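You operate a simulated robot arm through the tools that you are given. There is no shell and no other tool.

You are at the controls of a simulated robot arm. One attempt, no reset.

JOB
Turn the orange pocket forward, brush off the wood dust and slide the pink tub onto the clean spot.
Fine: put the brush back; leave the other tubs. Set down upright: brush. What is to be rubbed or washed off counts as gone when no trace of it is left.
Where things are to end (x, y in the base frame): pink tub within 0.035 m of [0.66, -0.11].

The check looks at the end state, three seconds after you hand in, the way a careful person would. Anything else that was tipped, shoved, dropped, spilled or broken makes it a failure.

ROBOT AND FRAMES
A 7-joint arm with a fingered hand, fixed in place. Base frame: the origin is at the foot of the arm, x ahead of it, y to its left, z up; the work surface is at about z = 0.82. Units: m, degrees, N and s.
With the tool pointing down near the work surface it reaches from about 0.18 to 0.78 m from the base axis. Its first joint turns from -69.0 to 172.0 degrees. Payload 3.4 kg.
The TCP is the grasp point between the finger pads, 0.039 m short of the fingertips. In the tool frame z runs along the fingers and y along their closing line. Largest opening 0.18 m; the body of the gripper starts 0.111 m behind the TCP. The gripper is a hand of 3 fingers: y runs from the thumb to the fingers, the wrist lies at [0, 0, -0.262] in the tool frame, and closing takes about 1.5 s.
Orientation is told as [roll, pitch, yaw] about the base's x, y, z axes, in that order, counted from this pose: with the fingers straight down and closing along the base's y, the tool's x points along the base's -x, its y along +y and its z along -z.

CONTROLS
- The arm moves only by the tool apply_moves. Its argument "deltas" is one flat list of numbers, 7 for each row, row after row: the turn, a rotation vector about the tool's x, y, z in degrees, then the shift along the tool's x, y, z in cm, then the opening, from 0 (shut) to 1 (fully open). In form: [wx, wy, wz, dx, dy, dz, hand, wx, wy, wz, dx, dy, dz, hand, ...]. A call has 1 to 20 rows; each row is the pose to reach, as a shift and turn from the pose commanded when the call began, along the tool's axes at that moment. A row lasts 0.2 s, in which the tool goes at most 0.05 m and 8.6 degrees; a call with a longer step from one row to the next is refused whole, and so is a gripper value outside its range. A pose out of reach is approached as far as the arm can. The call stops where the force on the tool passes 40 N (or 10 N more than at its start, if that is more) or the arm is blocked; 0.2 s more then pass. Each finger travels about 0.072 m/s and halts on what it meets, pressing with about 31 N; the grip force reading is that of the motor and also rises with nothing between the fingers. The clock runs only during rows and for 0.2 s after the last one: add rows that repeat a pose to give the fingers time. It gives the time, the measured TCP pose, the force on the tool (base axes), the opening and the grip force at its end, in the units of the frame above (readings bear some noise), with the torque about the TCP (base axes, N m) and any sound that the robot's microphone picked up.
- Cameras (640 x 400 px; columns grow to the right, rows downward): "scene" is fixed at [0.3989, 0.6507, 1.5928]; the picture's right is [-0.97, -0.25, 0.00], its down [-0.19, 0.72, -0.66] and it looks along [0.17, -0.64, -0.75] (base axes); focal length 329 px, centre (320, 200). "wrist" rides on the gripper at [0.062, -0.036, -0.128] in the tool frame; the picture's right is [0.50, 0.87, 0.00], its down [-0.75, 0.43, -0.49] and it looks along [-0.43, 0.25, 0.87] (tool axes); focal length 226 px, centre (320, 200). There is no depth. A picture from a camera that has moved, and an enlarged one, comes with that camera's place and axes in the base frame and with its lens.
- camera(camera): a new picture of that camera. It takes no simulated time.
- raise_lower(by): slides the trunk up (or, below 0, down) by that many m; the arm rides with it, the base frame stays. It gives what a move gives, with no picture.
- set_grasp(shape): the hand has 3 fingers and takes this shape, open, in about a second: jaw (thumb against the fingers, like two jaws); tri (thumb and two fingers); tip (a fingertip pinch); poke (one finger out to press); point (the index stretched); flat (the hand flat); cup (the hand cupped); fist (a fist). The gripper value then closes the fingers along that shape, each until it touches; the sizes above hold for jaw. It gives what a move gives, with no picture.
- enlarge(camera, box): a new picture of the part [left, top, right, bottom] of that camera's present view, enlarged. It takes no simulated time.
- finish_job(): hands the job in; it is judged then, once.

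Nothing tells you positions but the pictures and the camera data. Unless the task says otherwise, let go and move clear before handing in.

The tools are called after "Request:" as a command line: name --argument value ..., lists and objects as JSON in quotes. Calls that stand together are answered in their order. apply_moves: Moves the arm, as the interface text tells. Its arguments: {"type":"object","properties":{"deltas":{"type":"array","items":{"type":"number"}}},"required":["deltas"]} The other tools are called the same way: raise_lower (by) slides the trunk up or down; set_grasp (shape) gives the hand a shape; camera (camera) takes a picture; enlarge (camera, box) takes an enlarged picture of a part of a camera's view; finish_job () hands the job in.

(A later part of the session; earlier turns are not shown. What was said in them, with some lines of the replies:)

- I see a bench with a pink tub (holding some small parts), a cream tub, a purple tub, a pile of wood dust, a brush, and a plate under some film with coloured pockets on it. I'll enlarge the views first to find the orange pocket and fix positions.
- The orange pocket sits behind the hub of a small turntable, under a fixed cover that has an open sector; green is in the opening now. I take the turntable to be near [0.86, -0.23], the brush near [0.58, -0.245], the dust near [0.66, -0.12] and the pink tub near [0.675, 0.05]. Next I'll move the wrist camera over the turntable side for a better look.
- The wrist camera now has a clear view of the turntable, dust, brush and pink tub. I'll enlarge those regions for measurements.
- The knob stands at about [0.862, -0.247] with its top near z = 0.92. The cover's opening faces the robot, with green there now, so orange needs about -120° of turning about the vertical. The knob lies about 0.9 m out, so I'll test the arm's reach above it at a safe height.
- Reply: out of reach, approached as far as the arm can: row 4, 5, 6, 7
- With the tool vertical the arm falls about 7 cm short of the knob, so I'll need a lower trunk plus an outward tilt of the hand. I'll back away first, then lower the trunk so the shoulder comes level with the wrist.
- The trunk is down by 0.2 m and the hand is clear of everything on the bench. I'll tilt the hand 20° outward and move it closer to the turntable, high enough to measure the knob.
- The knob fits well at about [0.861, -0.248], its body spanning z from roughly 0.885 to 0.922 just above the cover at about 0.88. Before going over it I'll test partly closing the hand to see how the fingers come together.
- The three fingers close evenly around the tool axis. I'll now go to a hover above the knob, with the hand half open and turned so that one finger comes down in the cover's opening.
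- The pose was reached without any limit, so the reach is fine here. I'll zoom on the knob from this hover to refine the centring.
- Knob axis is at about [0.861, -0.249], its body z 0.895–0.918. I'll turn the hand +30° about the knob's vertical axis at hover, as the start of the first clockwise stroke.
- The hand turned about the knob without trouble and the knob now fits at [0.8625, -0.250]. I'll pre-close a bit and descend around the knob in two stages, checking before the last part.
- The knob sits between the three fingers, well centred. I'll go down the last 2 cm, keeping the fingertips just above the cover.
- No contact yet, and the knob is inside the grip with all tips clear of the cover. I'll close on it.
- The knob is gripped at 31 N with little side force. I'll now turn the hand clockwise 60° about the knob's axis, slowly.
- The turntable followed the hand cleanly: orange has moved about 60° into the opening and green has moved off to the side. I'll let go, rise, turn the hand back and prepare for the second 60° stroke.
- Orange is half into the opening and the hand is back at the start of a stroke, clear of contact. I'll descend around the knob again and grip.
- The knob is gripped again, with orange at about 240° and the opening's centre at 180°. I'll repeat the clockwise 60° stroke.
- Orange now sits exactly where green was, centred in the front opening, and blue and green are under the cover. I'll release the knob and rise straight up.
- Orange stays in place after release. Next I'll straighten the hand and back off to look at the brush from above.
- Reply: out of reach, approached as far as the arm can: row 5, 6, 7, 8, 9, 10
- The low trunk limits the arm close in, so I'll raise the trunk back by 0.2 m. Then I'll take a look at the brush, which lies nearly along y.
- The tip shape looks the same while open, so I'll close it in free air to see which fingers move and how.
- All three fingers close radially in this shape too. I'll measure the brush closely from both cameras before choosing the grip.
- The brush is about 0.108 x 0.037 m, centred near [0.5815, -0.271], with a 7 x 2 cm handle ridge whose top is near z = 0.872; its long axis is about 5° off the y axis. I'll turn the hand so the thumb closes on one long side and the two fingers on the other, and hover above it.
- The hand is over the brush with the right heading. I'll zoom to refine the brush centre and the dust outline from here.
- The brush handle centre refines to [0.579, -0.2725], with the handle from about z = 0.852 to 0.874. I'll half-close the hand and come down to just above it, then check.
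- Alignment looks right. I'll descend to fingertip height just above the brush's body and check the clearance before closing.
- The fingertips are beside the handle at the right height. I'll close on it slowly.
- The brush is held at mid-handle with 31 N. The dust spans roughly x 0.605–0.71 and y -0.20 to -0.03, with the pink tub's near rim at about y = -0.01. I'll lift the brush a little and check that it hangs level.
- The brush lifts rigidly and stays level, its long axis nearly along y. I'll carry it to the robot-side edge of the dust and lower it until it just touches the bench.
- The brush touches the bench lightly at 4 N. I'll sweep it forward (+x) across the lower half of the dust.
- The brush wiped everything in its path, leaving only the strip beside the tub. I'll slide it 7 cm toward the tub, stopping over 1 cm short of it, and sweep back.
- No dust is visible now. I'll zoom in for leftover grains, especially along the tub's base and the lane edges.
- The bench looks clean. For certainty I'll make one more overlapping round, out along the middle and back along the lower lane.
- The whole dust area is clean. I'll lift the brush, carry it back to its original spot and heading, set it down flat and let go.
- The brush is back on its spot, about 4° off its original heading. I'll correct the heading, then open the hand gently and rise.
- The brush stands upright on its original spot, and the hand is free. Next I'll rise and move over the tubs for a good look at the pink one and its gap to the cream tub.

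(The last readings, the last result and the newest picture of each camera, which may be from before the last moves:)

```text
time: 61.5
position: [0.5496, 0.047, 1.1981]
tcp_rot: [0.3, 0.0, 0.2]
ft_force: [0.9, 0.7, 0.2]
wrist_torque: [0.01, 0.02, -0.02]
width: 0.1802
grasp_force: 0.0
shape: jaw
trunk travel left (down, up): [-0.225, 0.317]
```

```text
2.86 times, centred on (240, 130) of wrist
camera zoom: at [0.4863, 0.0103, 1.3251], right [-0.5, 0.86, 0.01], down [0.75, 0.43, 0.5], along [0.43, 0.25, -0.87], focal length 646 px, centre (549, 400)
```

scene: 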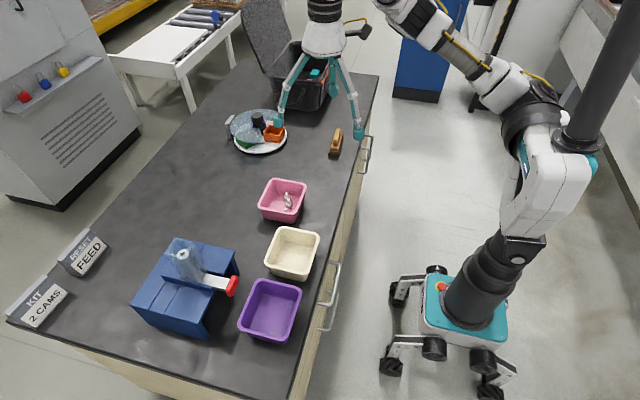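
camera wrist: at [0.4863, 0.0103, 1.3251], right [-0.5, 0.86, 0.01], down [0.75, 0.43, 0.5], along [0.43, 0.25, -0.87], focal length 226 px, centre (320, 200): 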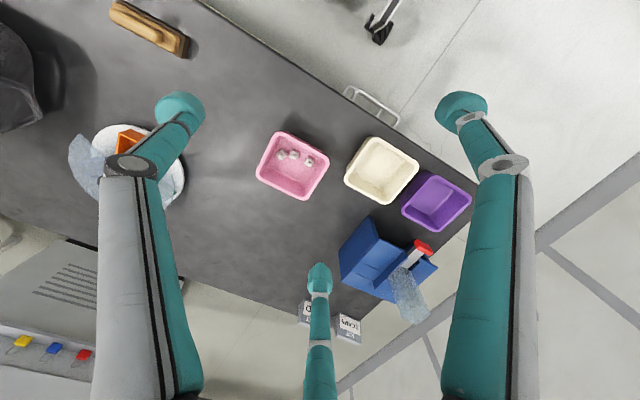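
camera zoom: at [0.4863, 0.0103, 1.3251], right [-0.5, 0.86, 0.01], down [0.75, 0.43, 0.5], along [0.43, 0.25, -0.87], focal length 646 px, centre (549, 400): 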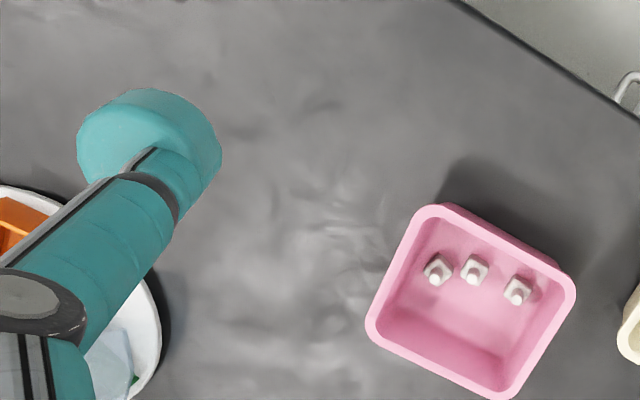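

The pink tub's rim spans about x 0.612–0.727 and y -0.0125–0.1135 (centre [0.67, 0.05]), rim height 0.88; the cream tub starts at about y = 0.153, x < 0.641. The dust area looks clean. I'll push the tub along -y with a closed hand turned so that two fingers bear on its back wall, and go first to a hover behind it.

Request:
apply_moves --deltas '[0, 0, -7.5, -1.58, 1.47, 1.3, 0.5, 0, 0, -15, -3.16, 2.95, 3, 0.3, 0, 0, -22.5, -4.74, 4.42, 5, 0.1, 0, 0, -30, -6.32, 5.9, 7, 0.05, 0, 0, -37.5, -7.9, 7.37, 9, 0.05, 0, 0, -45, -9.48, 8.85, 11, 0.05, 0, 0, -52.5, -11.06, 10.3, 13, 0.05, 0, 0, -60, -12.64, 11.8, 14.8, 0.05, 0, 0, -60, -12.64, 11.8, 14.8, 0.05]'

Request:
camera --camera "wrist"

Request:
enlarge --camera "scene" --box '[215, 120, 345, 250]'

```text
time: 63.5
position: [0.6765, 0.1677, 1.053]
tcp_rot: [0.1, -0.4, 60.3]
ft_force: [-0.1, 0.4, -0.2]
wrist_torque: [-0.02, 0.0, -0.01]
width: 0.0095
grasp_force: 0.2
shape: jaw
trunk travel left (down, up): [-0.225, 0.317]
```

```text
taken
camera wrist: at [0.6749, 0.0954, 1.1791], right [-1.0, 0.0, 0.0], down [0.0, 0.87, 0.5], along [0.0, 0.5, -0.87], focal length 226 px, centre (320, 200)
```

wrist: 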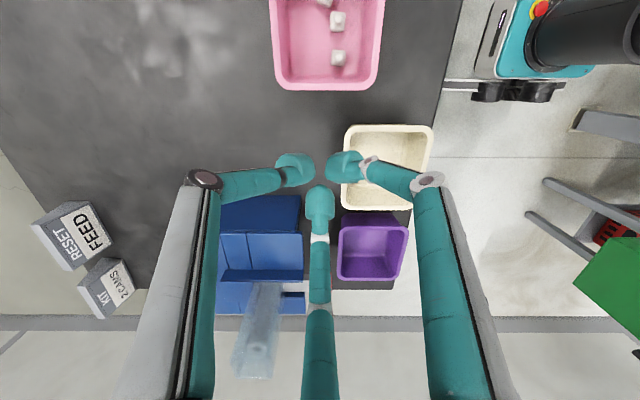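

```text
3.08 times, centred on (280, 185) of scene
camera zoom: at [0.3989, 0.6507, 1.5928], right [-0.97, -0.25, 0.0], down [-0.19, 0.72, -0.66], along [0.17, -0.64, -0.75], focal length 1014 px, centre (443, 246)
```

zoom: 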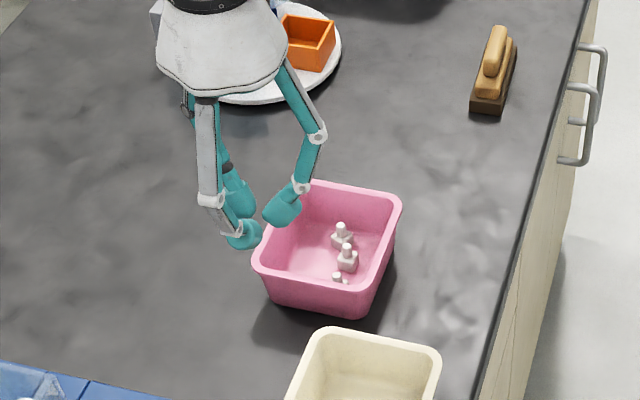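

From here the tub rims measure cleanly: pink's back rim at y = 0.114, cream's front rim at y = 0.156 with its far side at x = 0.645. I'll shift into the gap and descend to rim level first for a check.

Request:
apply_moves --deltas '[0, 0, 0, 0.93, -0.56, 0, 0.05, 0, 0, 0, 1.86, -1.12, 0, 0.05, 0, 0, 0, 1.86, -1.12, 4, 0.05, 0, 0, 0, 1.86, -1.12, 8, 0.05, 0, 0, 0, 1.86, -1.12, 11.3, 0.05, 0, 0, 0, 1.86, -1.12, 11.3, 0.05]'

Request:
camera --camera "wrist"

Request:
enlarge --camera "scene" --box '[225, 150, 325, 250]'

```text
time: 64.9
position: [0.6782, 0.1461, 0.9392]
tcp_rot: [0.2, -0.3, 60.2]
ft_force: [-0.4, 0.7, -0.1]
wrist_torque: [-0.04, -0.05, 0.04]
width: 0.0093
grasp_force: 0.1
shape: jaw
trunk travel left (down, up): [-0.225, 0.317]
```

```text
taken
camera wrist: at [0.6751, 0.0734, 1.0667], right [-1.0, 0.0, 0.0], down [0.0, 0.87, 0.5], along [0.0, 0.5, -0.87], focal length 226 px, centre (320, 200)
```

wrist: 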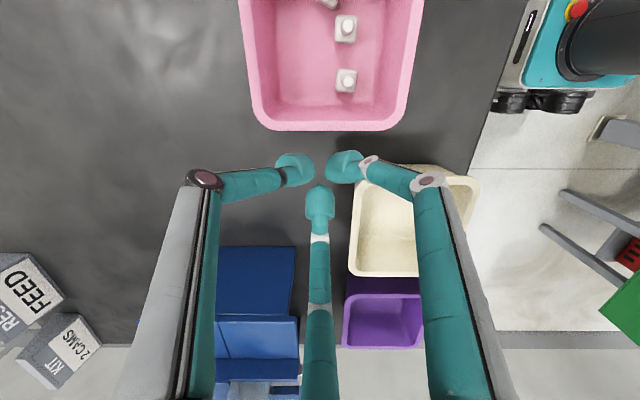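

```text
4.00 times, centred on (275, 200) of scene
camera zoom: at [0.3989, 0.6507, 1.5928], right [-0.97, -0.25, 0.0], down [-0.19, 0.72, -0.66], along [0.17, -0.64, -0.75], focal length 1318 px, centre (500, 200)
```

zoom: 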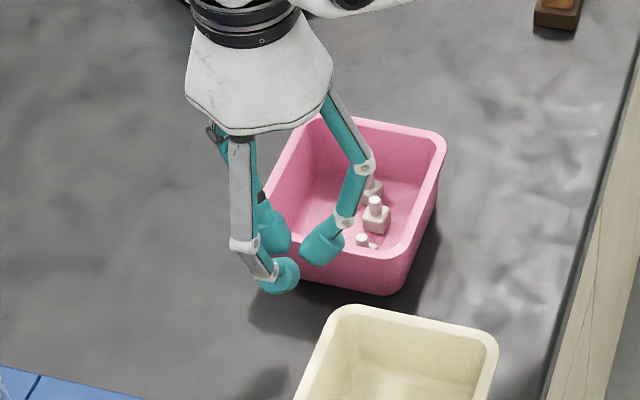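

The fingers sit between the two tubs with clearance on both sides. I'll descend the rest of the way, nudging 3 mm back from the pink rim.

Request:
apply_moves --deltas '[0, 0, 0, -0.26, 0.15, 0.5, 0.05, 0, 0, 0, -0.26, 0.15, 2, 0.05, 0, 0, 0, -0.26, 0.15, 3.5, 0.05, 0, 0, 0, -0.26, 0.15, 4.9, 0.05, 0, 0, 0, -0.26, 0.15, 4.9, 0.05]'

Request:
camera --camera "wrist"

Request:
enlarge --camera "scene" --box '[225, 150, 325, 250]'

```text
time: 66.1
position: [0.6767, 0.1472, 0.8892]
tcp_rot: [0.1, -0.3, 60.2]
ft_force: [-0.5, -0.1, -0.2]
wrist_torque: [0.02, -0.03, -0.01]
width: 0.0094
grasp_force: 0.0
shape: jaw
trunk travel left (down, up): [-0.225, 0.317]
```

```text
taken
camera wrist: at [0.6754, 0.0758, 1.0171], right [-1.0, 0.0, 0.0], down [0.0, 0.87, 0.5], along [0.0, 0.5, -0.87], focal length 226 px, centre (320, 200)
```

wrist: 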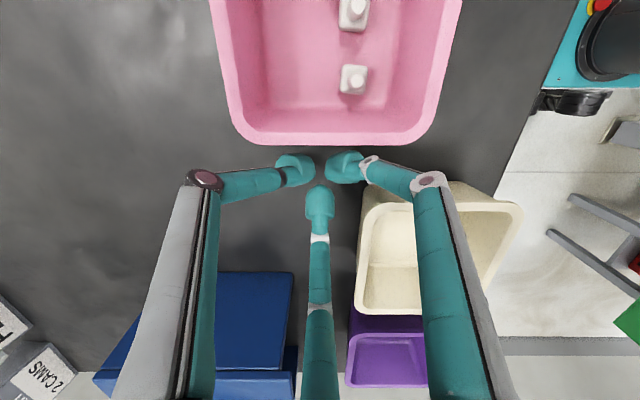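

```text
4.00 times, centred on (275, 200) of scene
camera zoom: at [0.3989, 0.6507, 1.5928], right [-0.97, -0.25, 0.0], down [-0.19, 0.72, -0.66], along [0.17, -0.64, -0.75], focal length 1318 px, centre (500, 200)
```

zoom: 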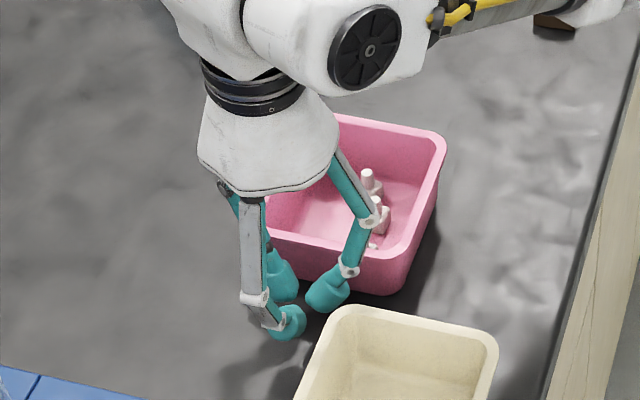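

Still no contact. I'll now push slowly toward -y by 3 cm and check how the tub follows.

Request:
apply_moves --deltas '[0, 0, 0, 0.43, -0.25, 0, 0.05, 0, 0, 0, 0.87, -0.5, 0, 0.05, 0, 0, 0, 1.3, -0.75, 0, 0.05, 0, 0, 0, 1.74, -0.99, 0, 0.05, 0, 0, 0, 2.17, -1.24, 0, 0.05, 0, 0, 0, 2.6, -1.49, 0, 0.05, 0, 0, 0, 3.04, -1.74, 0, 0.05, 0, 0, 0, 3.47, -1.99, 0, 0.05]'

Request:
camera --camera "wrist"

Request:
enlarge --camera "scene" --box '[225, 140, 325, 240]'

```text
time: 67.9
position: [0.6768, 0.1074, 0.8898]
tcp_rot: [0.0, -0.4, 60.1]
ft_force: [0.6, 1.0, 1.1]
wrist_torque: [-0.04, 0.03, -0.01]
width: 0.0094
grasp_force: 0.1
shape: jaw
trunk travel left (down, up): [-0.225, 0.317]
```

```text
taken
camera wrist: at [0.6757, 0.0359, 1.0169], right [-1.0, 0.0, 0.0], down [0.0, 0.87, 0.5], along [0.0, 0.5, -0.87], focal length 226 px, centre (320, 200)
```

wrist: 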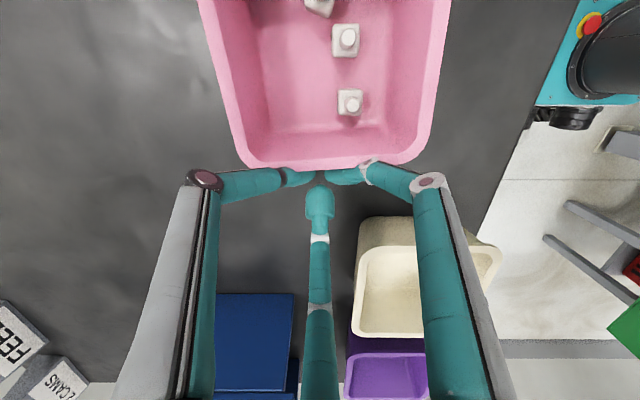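

```text
4.00 times, centred on (275, 190) of scene
camera zoom: at [0.3989, 0.6507, 1.5928], right [-0.97, -0.25, 0.0], down [-0.19, 0.72, -0.66], along [0.17, -0.64, -0.75], focal length 1318 px, centre (500, 240)
```

zoom: 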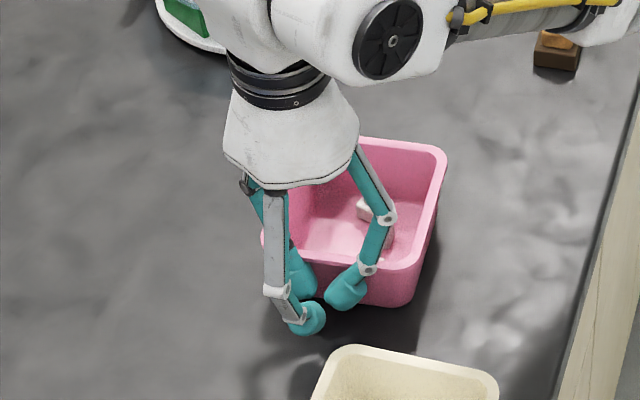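

The tub slides along with only a few degrees of turn and almost no force. I'll continue the push another 7 cm.

Request:
apply_moves --deltas '[0, 0, 0, 0.43, -0.25, 0, 0.05, 0, 0, 0, 0.87, -0.5, 0, 0.05, 0, 0, 0, 1.3, -0.75, 0, 0.05, 0, 0, 0, 1.74, -0.99, 0, 0.05, 0, 0, 0, 2.17, -1.24, 0, 0.05, 0, 0, 0, 2.6, -1.49, 0, 0.05, 0, 0, 0, 3.04, -1.74, 0, 0.05, 0, 0, 0, 3.47, -1.99, 0, 0.05, 0, 0, 0, 3.91, -2.24, 0, 0.05, 0, 0, 0, 4.34, -2.49, 0, 0.05, 0, 0, 0, 4.77, -2.73, 0, 0.05, 0, 0, 0, 5.21, -2.98, 0, 0.05, 0, 0, 0, 5.64, -3.23, 0, 0.05, 0, 0, 0, 6.08, -3.48, 0, 0.05]'

Request:
camera --camera "wrist"

Request:
enlarge --camera "scene" --box '[225, 120, 325, 220]'

```text
time: 70.9
position: [0.6762, 0.0387, 0.8886]
tcp_rot: [0.2, -0.2, 60.1]
ft_force: [0.2, 0.7, 0.3]
wrist_torque: [0.0, 0.02, 0.0]
width: 0.0092
grasp_force: 0.1
shape: jaw
trunk travel left (down, up): [-0.225, 0.317]
```

```text
taken
camera wrist: at [0.675, -0.0344, 1.0159], right [-1.0, 0.0, 0.0], down [0.0, 0.87, 0.5], along [0.0, 0.5, -0.87], focal length 226 px, centre (320, 200)
```

wrist: 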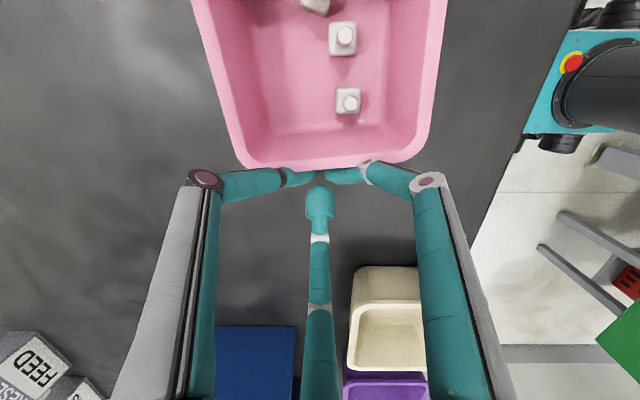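

```text
4.00 times, centred on (275, 170) of scene
camera zoom: at [0.3989, 0.6507, 1.5928], right [-0.97, -0.25, 0.0], down [-0.19, 0.72, -0.66], along [0.17, -0.64, -0.75], focal length 1318 px, centre (500, 320)
```

zoom: 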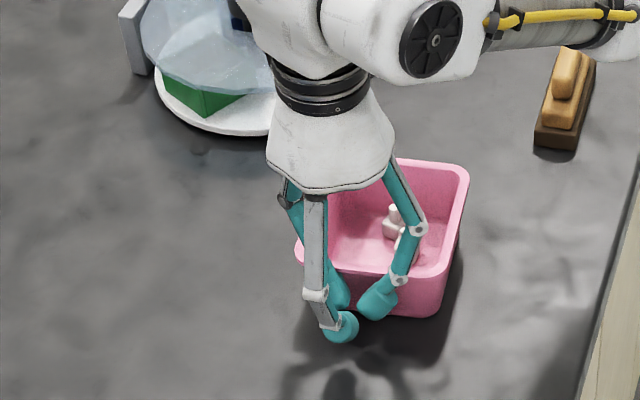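

The tub follows squarely and is now centred near [0.671, -0.043]. I'll push the remaining 6.7 cm with a slight bias toward the robot to trim x.

Request:
apply_moves --deltas '[0, 0, 0, 0.45, -0.177, 0, 0.05, 0, 0, 0, 0.9, -0.353, 0, 0.05, 0, 0, 0, 1.35, -0.53, 0, 0.05, 0, 0, 0, 1.8, -0.706, 0, 0.05, 0, 0, 0, 2.25, -0.883, 0, 0.05, 0, 0, 0, 2.7, -1.06, 0, 0.05, 0, 0, 0, 3.15, -1.236, 0, 0.05, 0, 0, 0, 3.6, -1.413, 0, 0.05, 0, 0, 0, 4.05, -1.59, 0, 0.05, 0, 0, 0, 4.5, -1.766, 0, 0.05, 0, 0, 0, 4.96, -1.943, 0, 0.05, 0, 0, 0, 5.41, -2.12, 0, 0.05, 0, 0, 0, 5.86, -2.296, 0, 0.05, 0, 0, 0, 6.31, -2.473, 0, 0.05]'

Request:
camera --camera "wrist"

Request:
enlarge --camera "scene" --box '[225, 100, 345, 220]'

```text
time: 73.9
position: [0.666, -0.0286, 0.8897]
tcp_rot: [0.1, -0.3, 60.2]
ft_force: [0.6, 0.5, 0.1]
wrist_torque: [0.01, -0.01, -0.02]
width: 0.0091
grasp_force: 0.1
shape: jaw
trunk travel left (down, up): [-0.225, 0.317]
```

```text
taken
camera wrist: at [0.6651, -0.1014, 1.0162], right [-1.0, 0.0, 0.0], down [0.0, 0.87, 0.5], along [0.0, 0.5, -0.87], focal length 226 px, centre (320, 200)
```

wrist: 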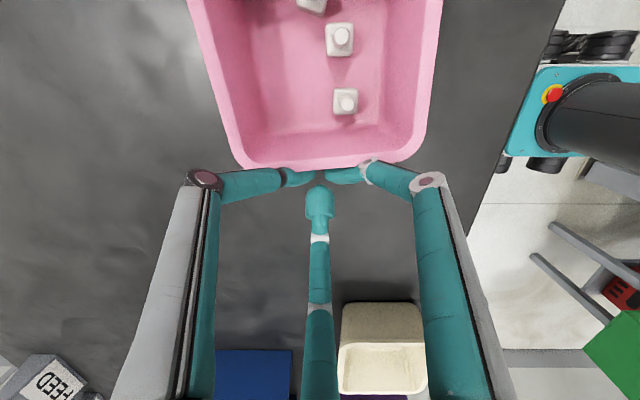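

```text
3.33 times, centred on (285, 160) of scene
camera zoom: at [0.3989, 0.6507, 1.5928], right [-0.97, -0.25, 0.0], down [-0.19, 0.72, -0.66], along [0.17, -0.64, -0.75], focal length 1098 px, centre (437, 333)
```

zoom: 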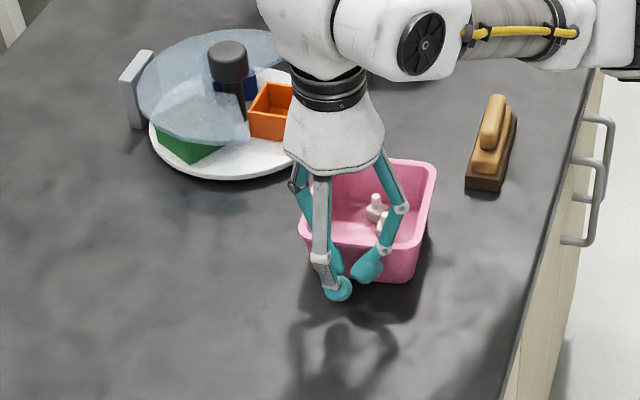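

The tub's centre is now at about [0.664, -0.110]. I'll back the fingers off along +y, rise, and move clear for an inspection.

Request:
apply_moves --deltas '[0, 0, 0, -1.2, 0.69, 0, 0.05, 0, 0, 0, -2.6, 1.5, 0, 0.05, 0, 0, 0, -4.3, 2.5, 0, 0.05, 0, 0, 0, -4.3, 2.5, -3, 0.05, 0, 0, 0, -4.3, 2.5, -7, 0.05, 0, 0, 0, -4.3, 2.5, -11, 0.05, 0, 0, 0, -4.3, 2.5, -15, 0.05, 0, 0, 0, -4.3, 2.5, -19, 0.05, 0, 0, 0, -4.3, 2.5, -23, 0.05, 0, 0, 0, -4.3, 2.5, -27, 0.05]'

Request:
camera --camera "wrist"

Request:
camera --camera "scene"

```text
time: 76.1
position: [0.6642, 0.0212, 1.1625]
tcp_rot: [0.1, -0.4, 60.2]
ft_force: [-0.8, -0.1, 0.5]
wrist_torque: [0.03, -0.04, 0.04]
width: 0.0093
grasp_force: 0.0
shape: jaw
trunk travel left (down, up): [-0.225, 0.317]
```

```text
taken
camera wrist: at [0.6628, -0.0515, 1.289], right [-1.0, 0.0, 0.0], down [0.0, 0.87, 0.5], along [0.0, 0.5, -0.87], focal length 226 px, centre (320, 200)
```

wrist: 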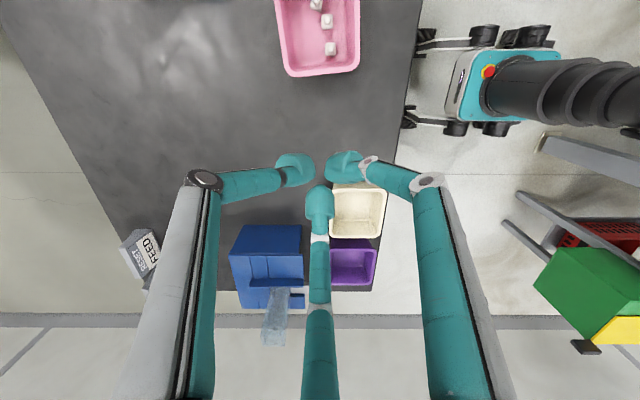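

```text
taken
```

scene: 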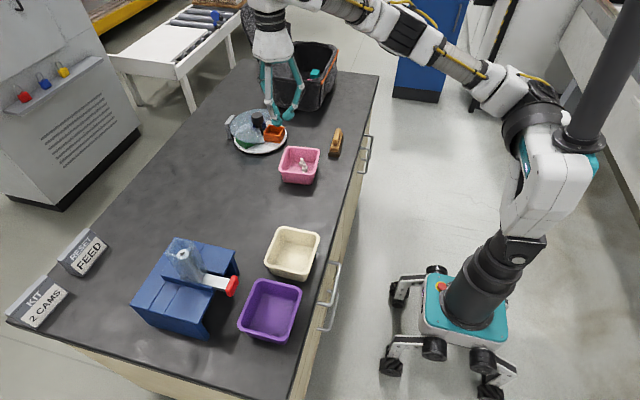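

Everything looks in place from the fixed camera. I'll bring the hand back over the near side and check the tub position and the bench for any trace of dust.

Request:
apply_moves --deltas '[0, 0, 7.5, 0.8, 1.62, -0.5, 0.2, 0, 0, 15, 1.6, 3.24, -1, 0.4, 0, 0, 22.5, 2.4, 4.86, -1.4, 0.6, 0, 0, 30, 3.2, 6.48, -1.9, 0.8, 0, 0, 37.5, 4, 8.1, -2.3, 1, 0, 0, 45, 4.8, 9.7, -2.8, 1, 0, 0, 52.5, 5.6, 11.3, -3.2, 1, 0, 0, 60, 6.4, 12.95, -3.7, 1, 0, 0, 60, 6.4, 12.95, -3.7, 1]'

Request:
camera --camera "wrist"

Request:
enlarge --camera "scene" --box '[225, 100, 375, 250]'

Request:
enlarge --camera "scene" --box '[260, 130, 350, 210]'

```text
time: 78.1
position: [0.5208, 0.028, 1.1941]
tcp_rot: [0.4, 0.0, 0.0]
ft_force: [0.7, 0.9, -0.6]
wrist_torque: [0.01, 0.01, 0.01]
width: 0.1801
grasp_force: 0.1
shape: jaw
trunk travel left (down, up): [-0.225, 0.317]
```

```text
taken
camera wrist: at [0.4576, -0.0076, 1.3232], right [-0.5, 0.87, 0.01], down [0.75, 0.43, 0.49], along [0.43, 0.25, -0.87], focal length 226 px, centre (320, 200)
```

wrist: 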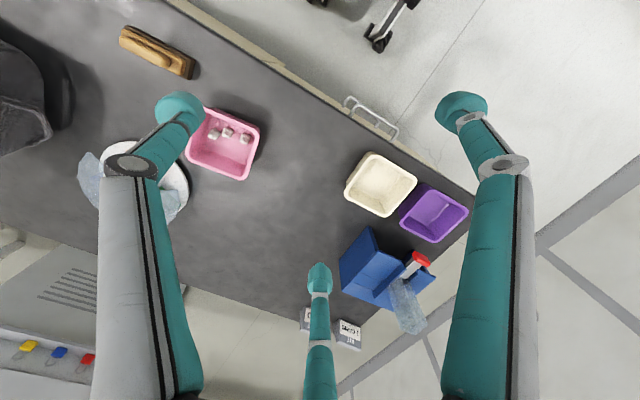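

```text
2.67 times, centred on (300, 175) of scene
camera zoom: at [0.3989, 0.6507, 1.5928], right [-0.97, -0.25, 0.0], down [-0.19, 0.72, -0.66], along [0.17, -0.64, -0.75], focal length 878 px, centre (373, 267)
```

zoom: 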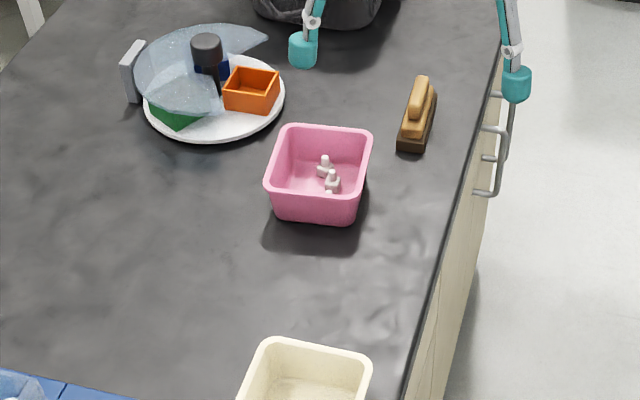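

```text
5.00 times, centred on (305, 170) of scene
camera zoom: at [0.3989, 0.6507, 1.5928], right [-0.97, -0.25, 0.0], down [-0.19, 0.72, -0.66], along [0.17, -0.64, -0.75], focal length 1647 px, centre (395, 350)
```

zoom: 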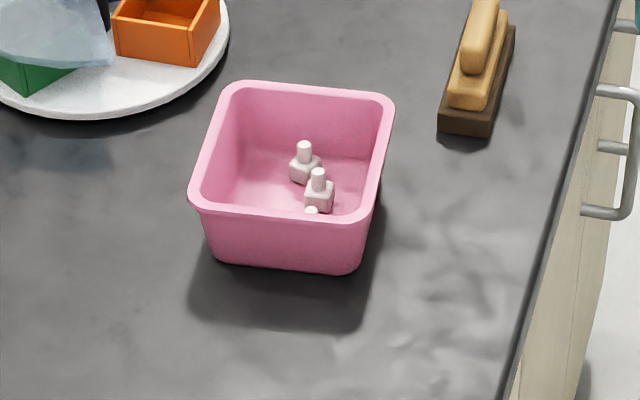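

The tub's centre measures about [0.666, -0.109] from both cameras, upright with its three parts still inside. I'll take one last close look at the bench around it and at the turntable.

Request:
enlarge --camera "wrist" --box '[150, 60, 330, 220]'

Request:
enlarge --camera "scene" --box '[215, 95, 305, 165]'

Request:
enlarge --camera "scene" --box '[290, 110, 380, 200]'

```text
2.50 times, centred on (240, 140) of wrist
camera zoom: at [0.4576, -0.0076, 1.3232], right [-0.5, 0.87, 0.01], down [0.75, 0.43, 0.49], along [0.43, 0.25, -0.87], focal length 565 px, centre (520, 350)
```

zoom: 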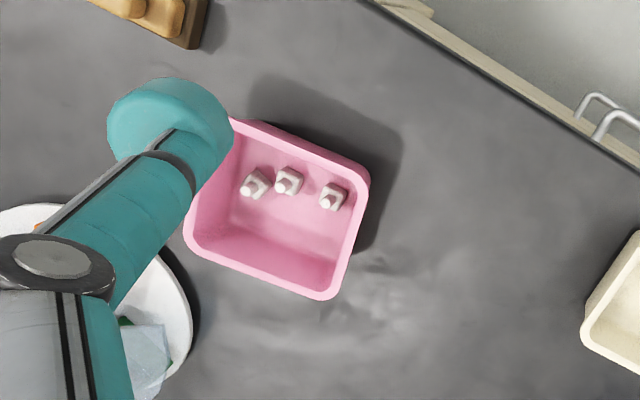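

```text
5.71 times, centred on (260, 130) of scene
camera zoom: at [0.3989, 0.6507, 1.5928], right [-0.97, -0.25, 0.0], down [-0.19, 0.72, -0.66], along [0.17, -0.64, -0.75], focal length 1882 px, centre (663, 600)
```

zoom: 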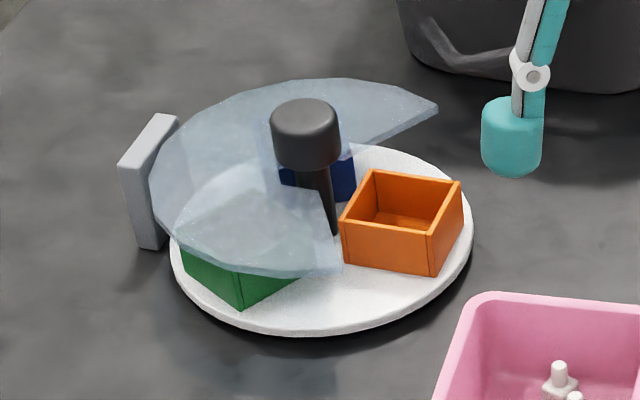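

```text
4.44 times, centred on (335, 155) of scene
camera zoom: at [0.3989, 0.6507, 1.5928], right [-0.97, -0.25, 0.0], down [-0.19, 0.72, -0.66], along [0.17, -0.64, -0.75], focal length 1464 px, centre (253, 400)
```

zoom: 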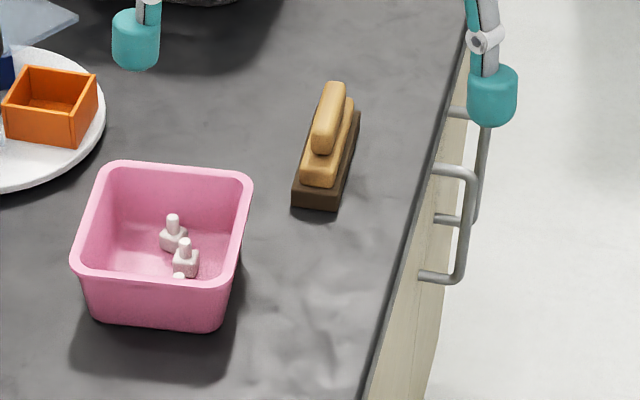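

The orange pocket faces the robot in the cover's opening. The dust is fully gone, and the brush stands upright on its old spot. The pink tub sits at about [0.666, -0.109] with its parts inside, and the cream and purple tubs are untouched. The hand is empty and clear, so I'm handing the job in.

Request:
finish_job

```text
The job is handed in.
```

The job is done and handed in; the check's verdict hasn't come back yet.

- **Orange pocket:** I turned the turntable by its knob in two strokes, about 120° in total. Orange now sits in the cover's front opening, where green was.
- **Wood dust:** I swept the whole patch with the brush, then made one more overlapping round. No trace was visible in the close-up pictures afterwards.
- **Brush:** It is back on its original spot, upright, at nearly its original heading.
- **Pink tub:** I slid it to about [0.666, -0.109], as measured from both cameras. That is within 1 cm of the target. It stands upright with its three parts inside, turned about 5° from its original heading.
- **Everything else:** The cream and purple tubs were left alone, and nothing was knocked over. The hand was empty and clear at hand-in.
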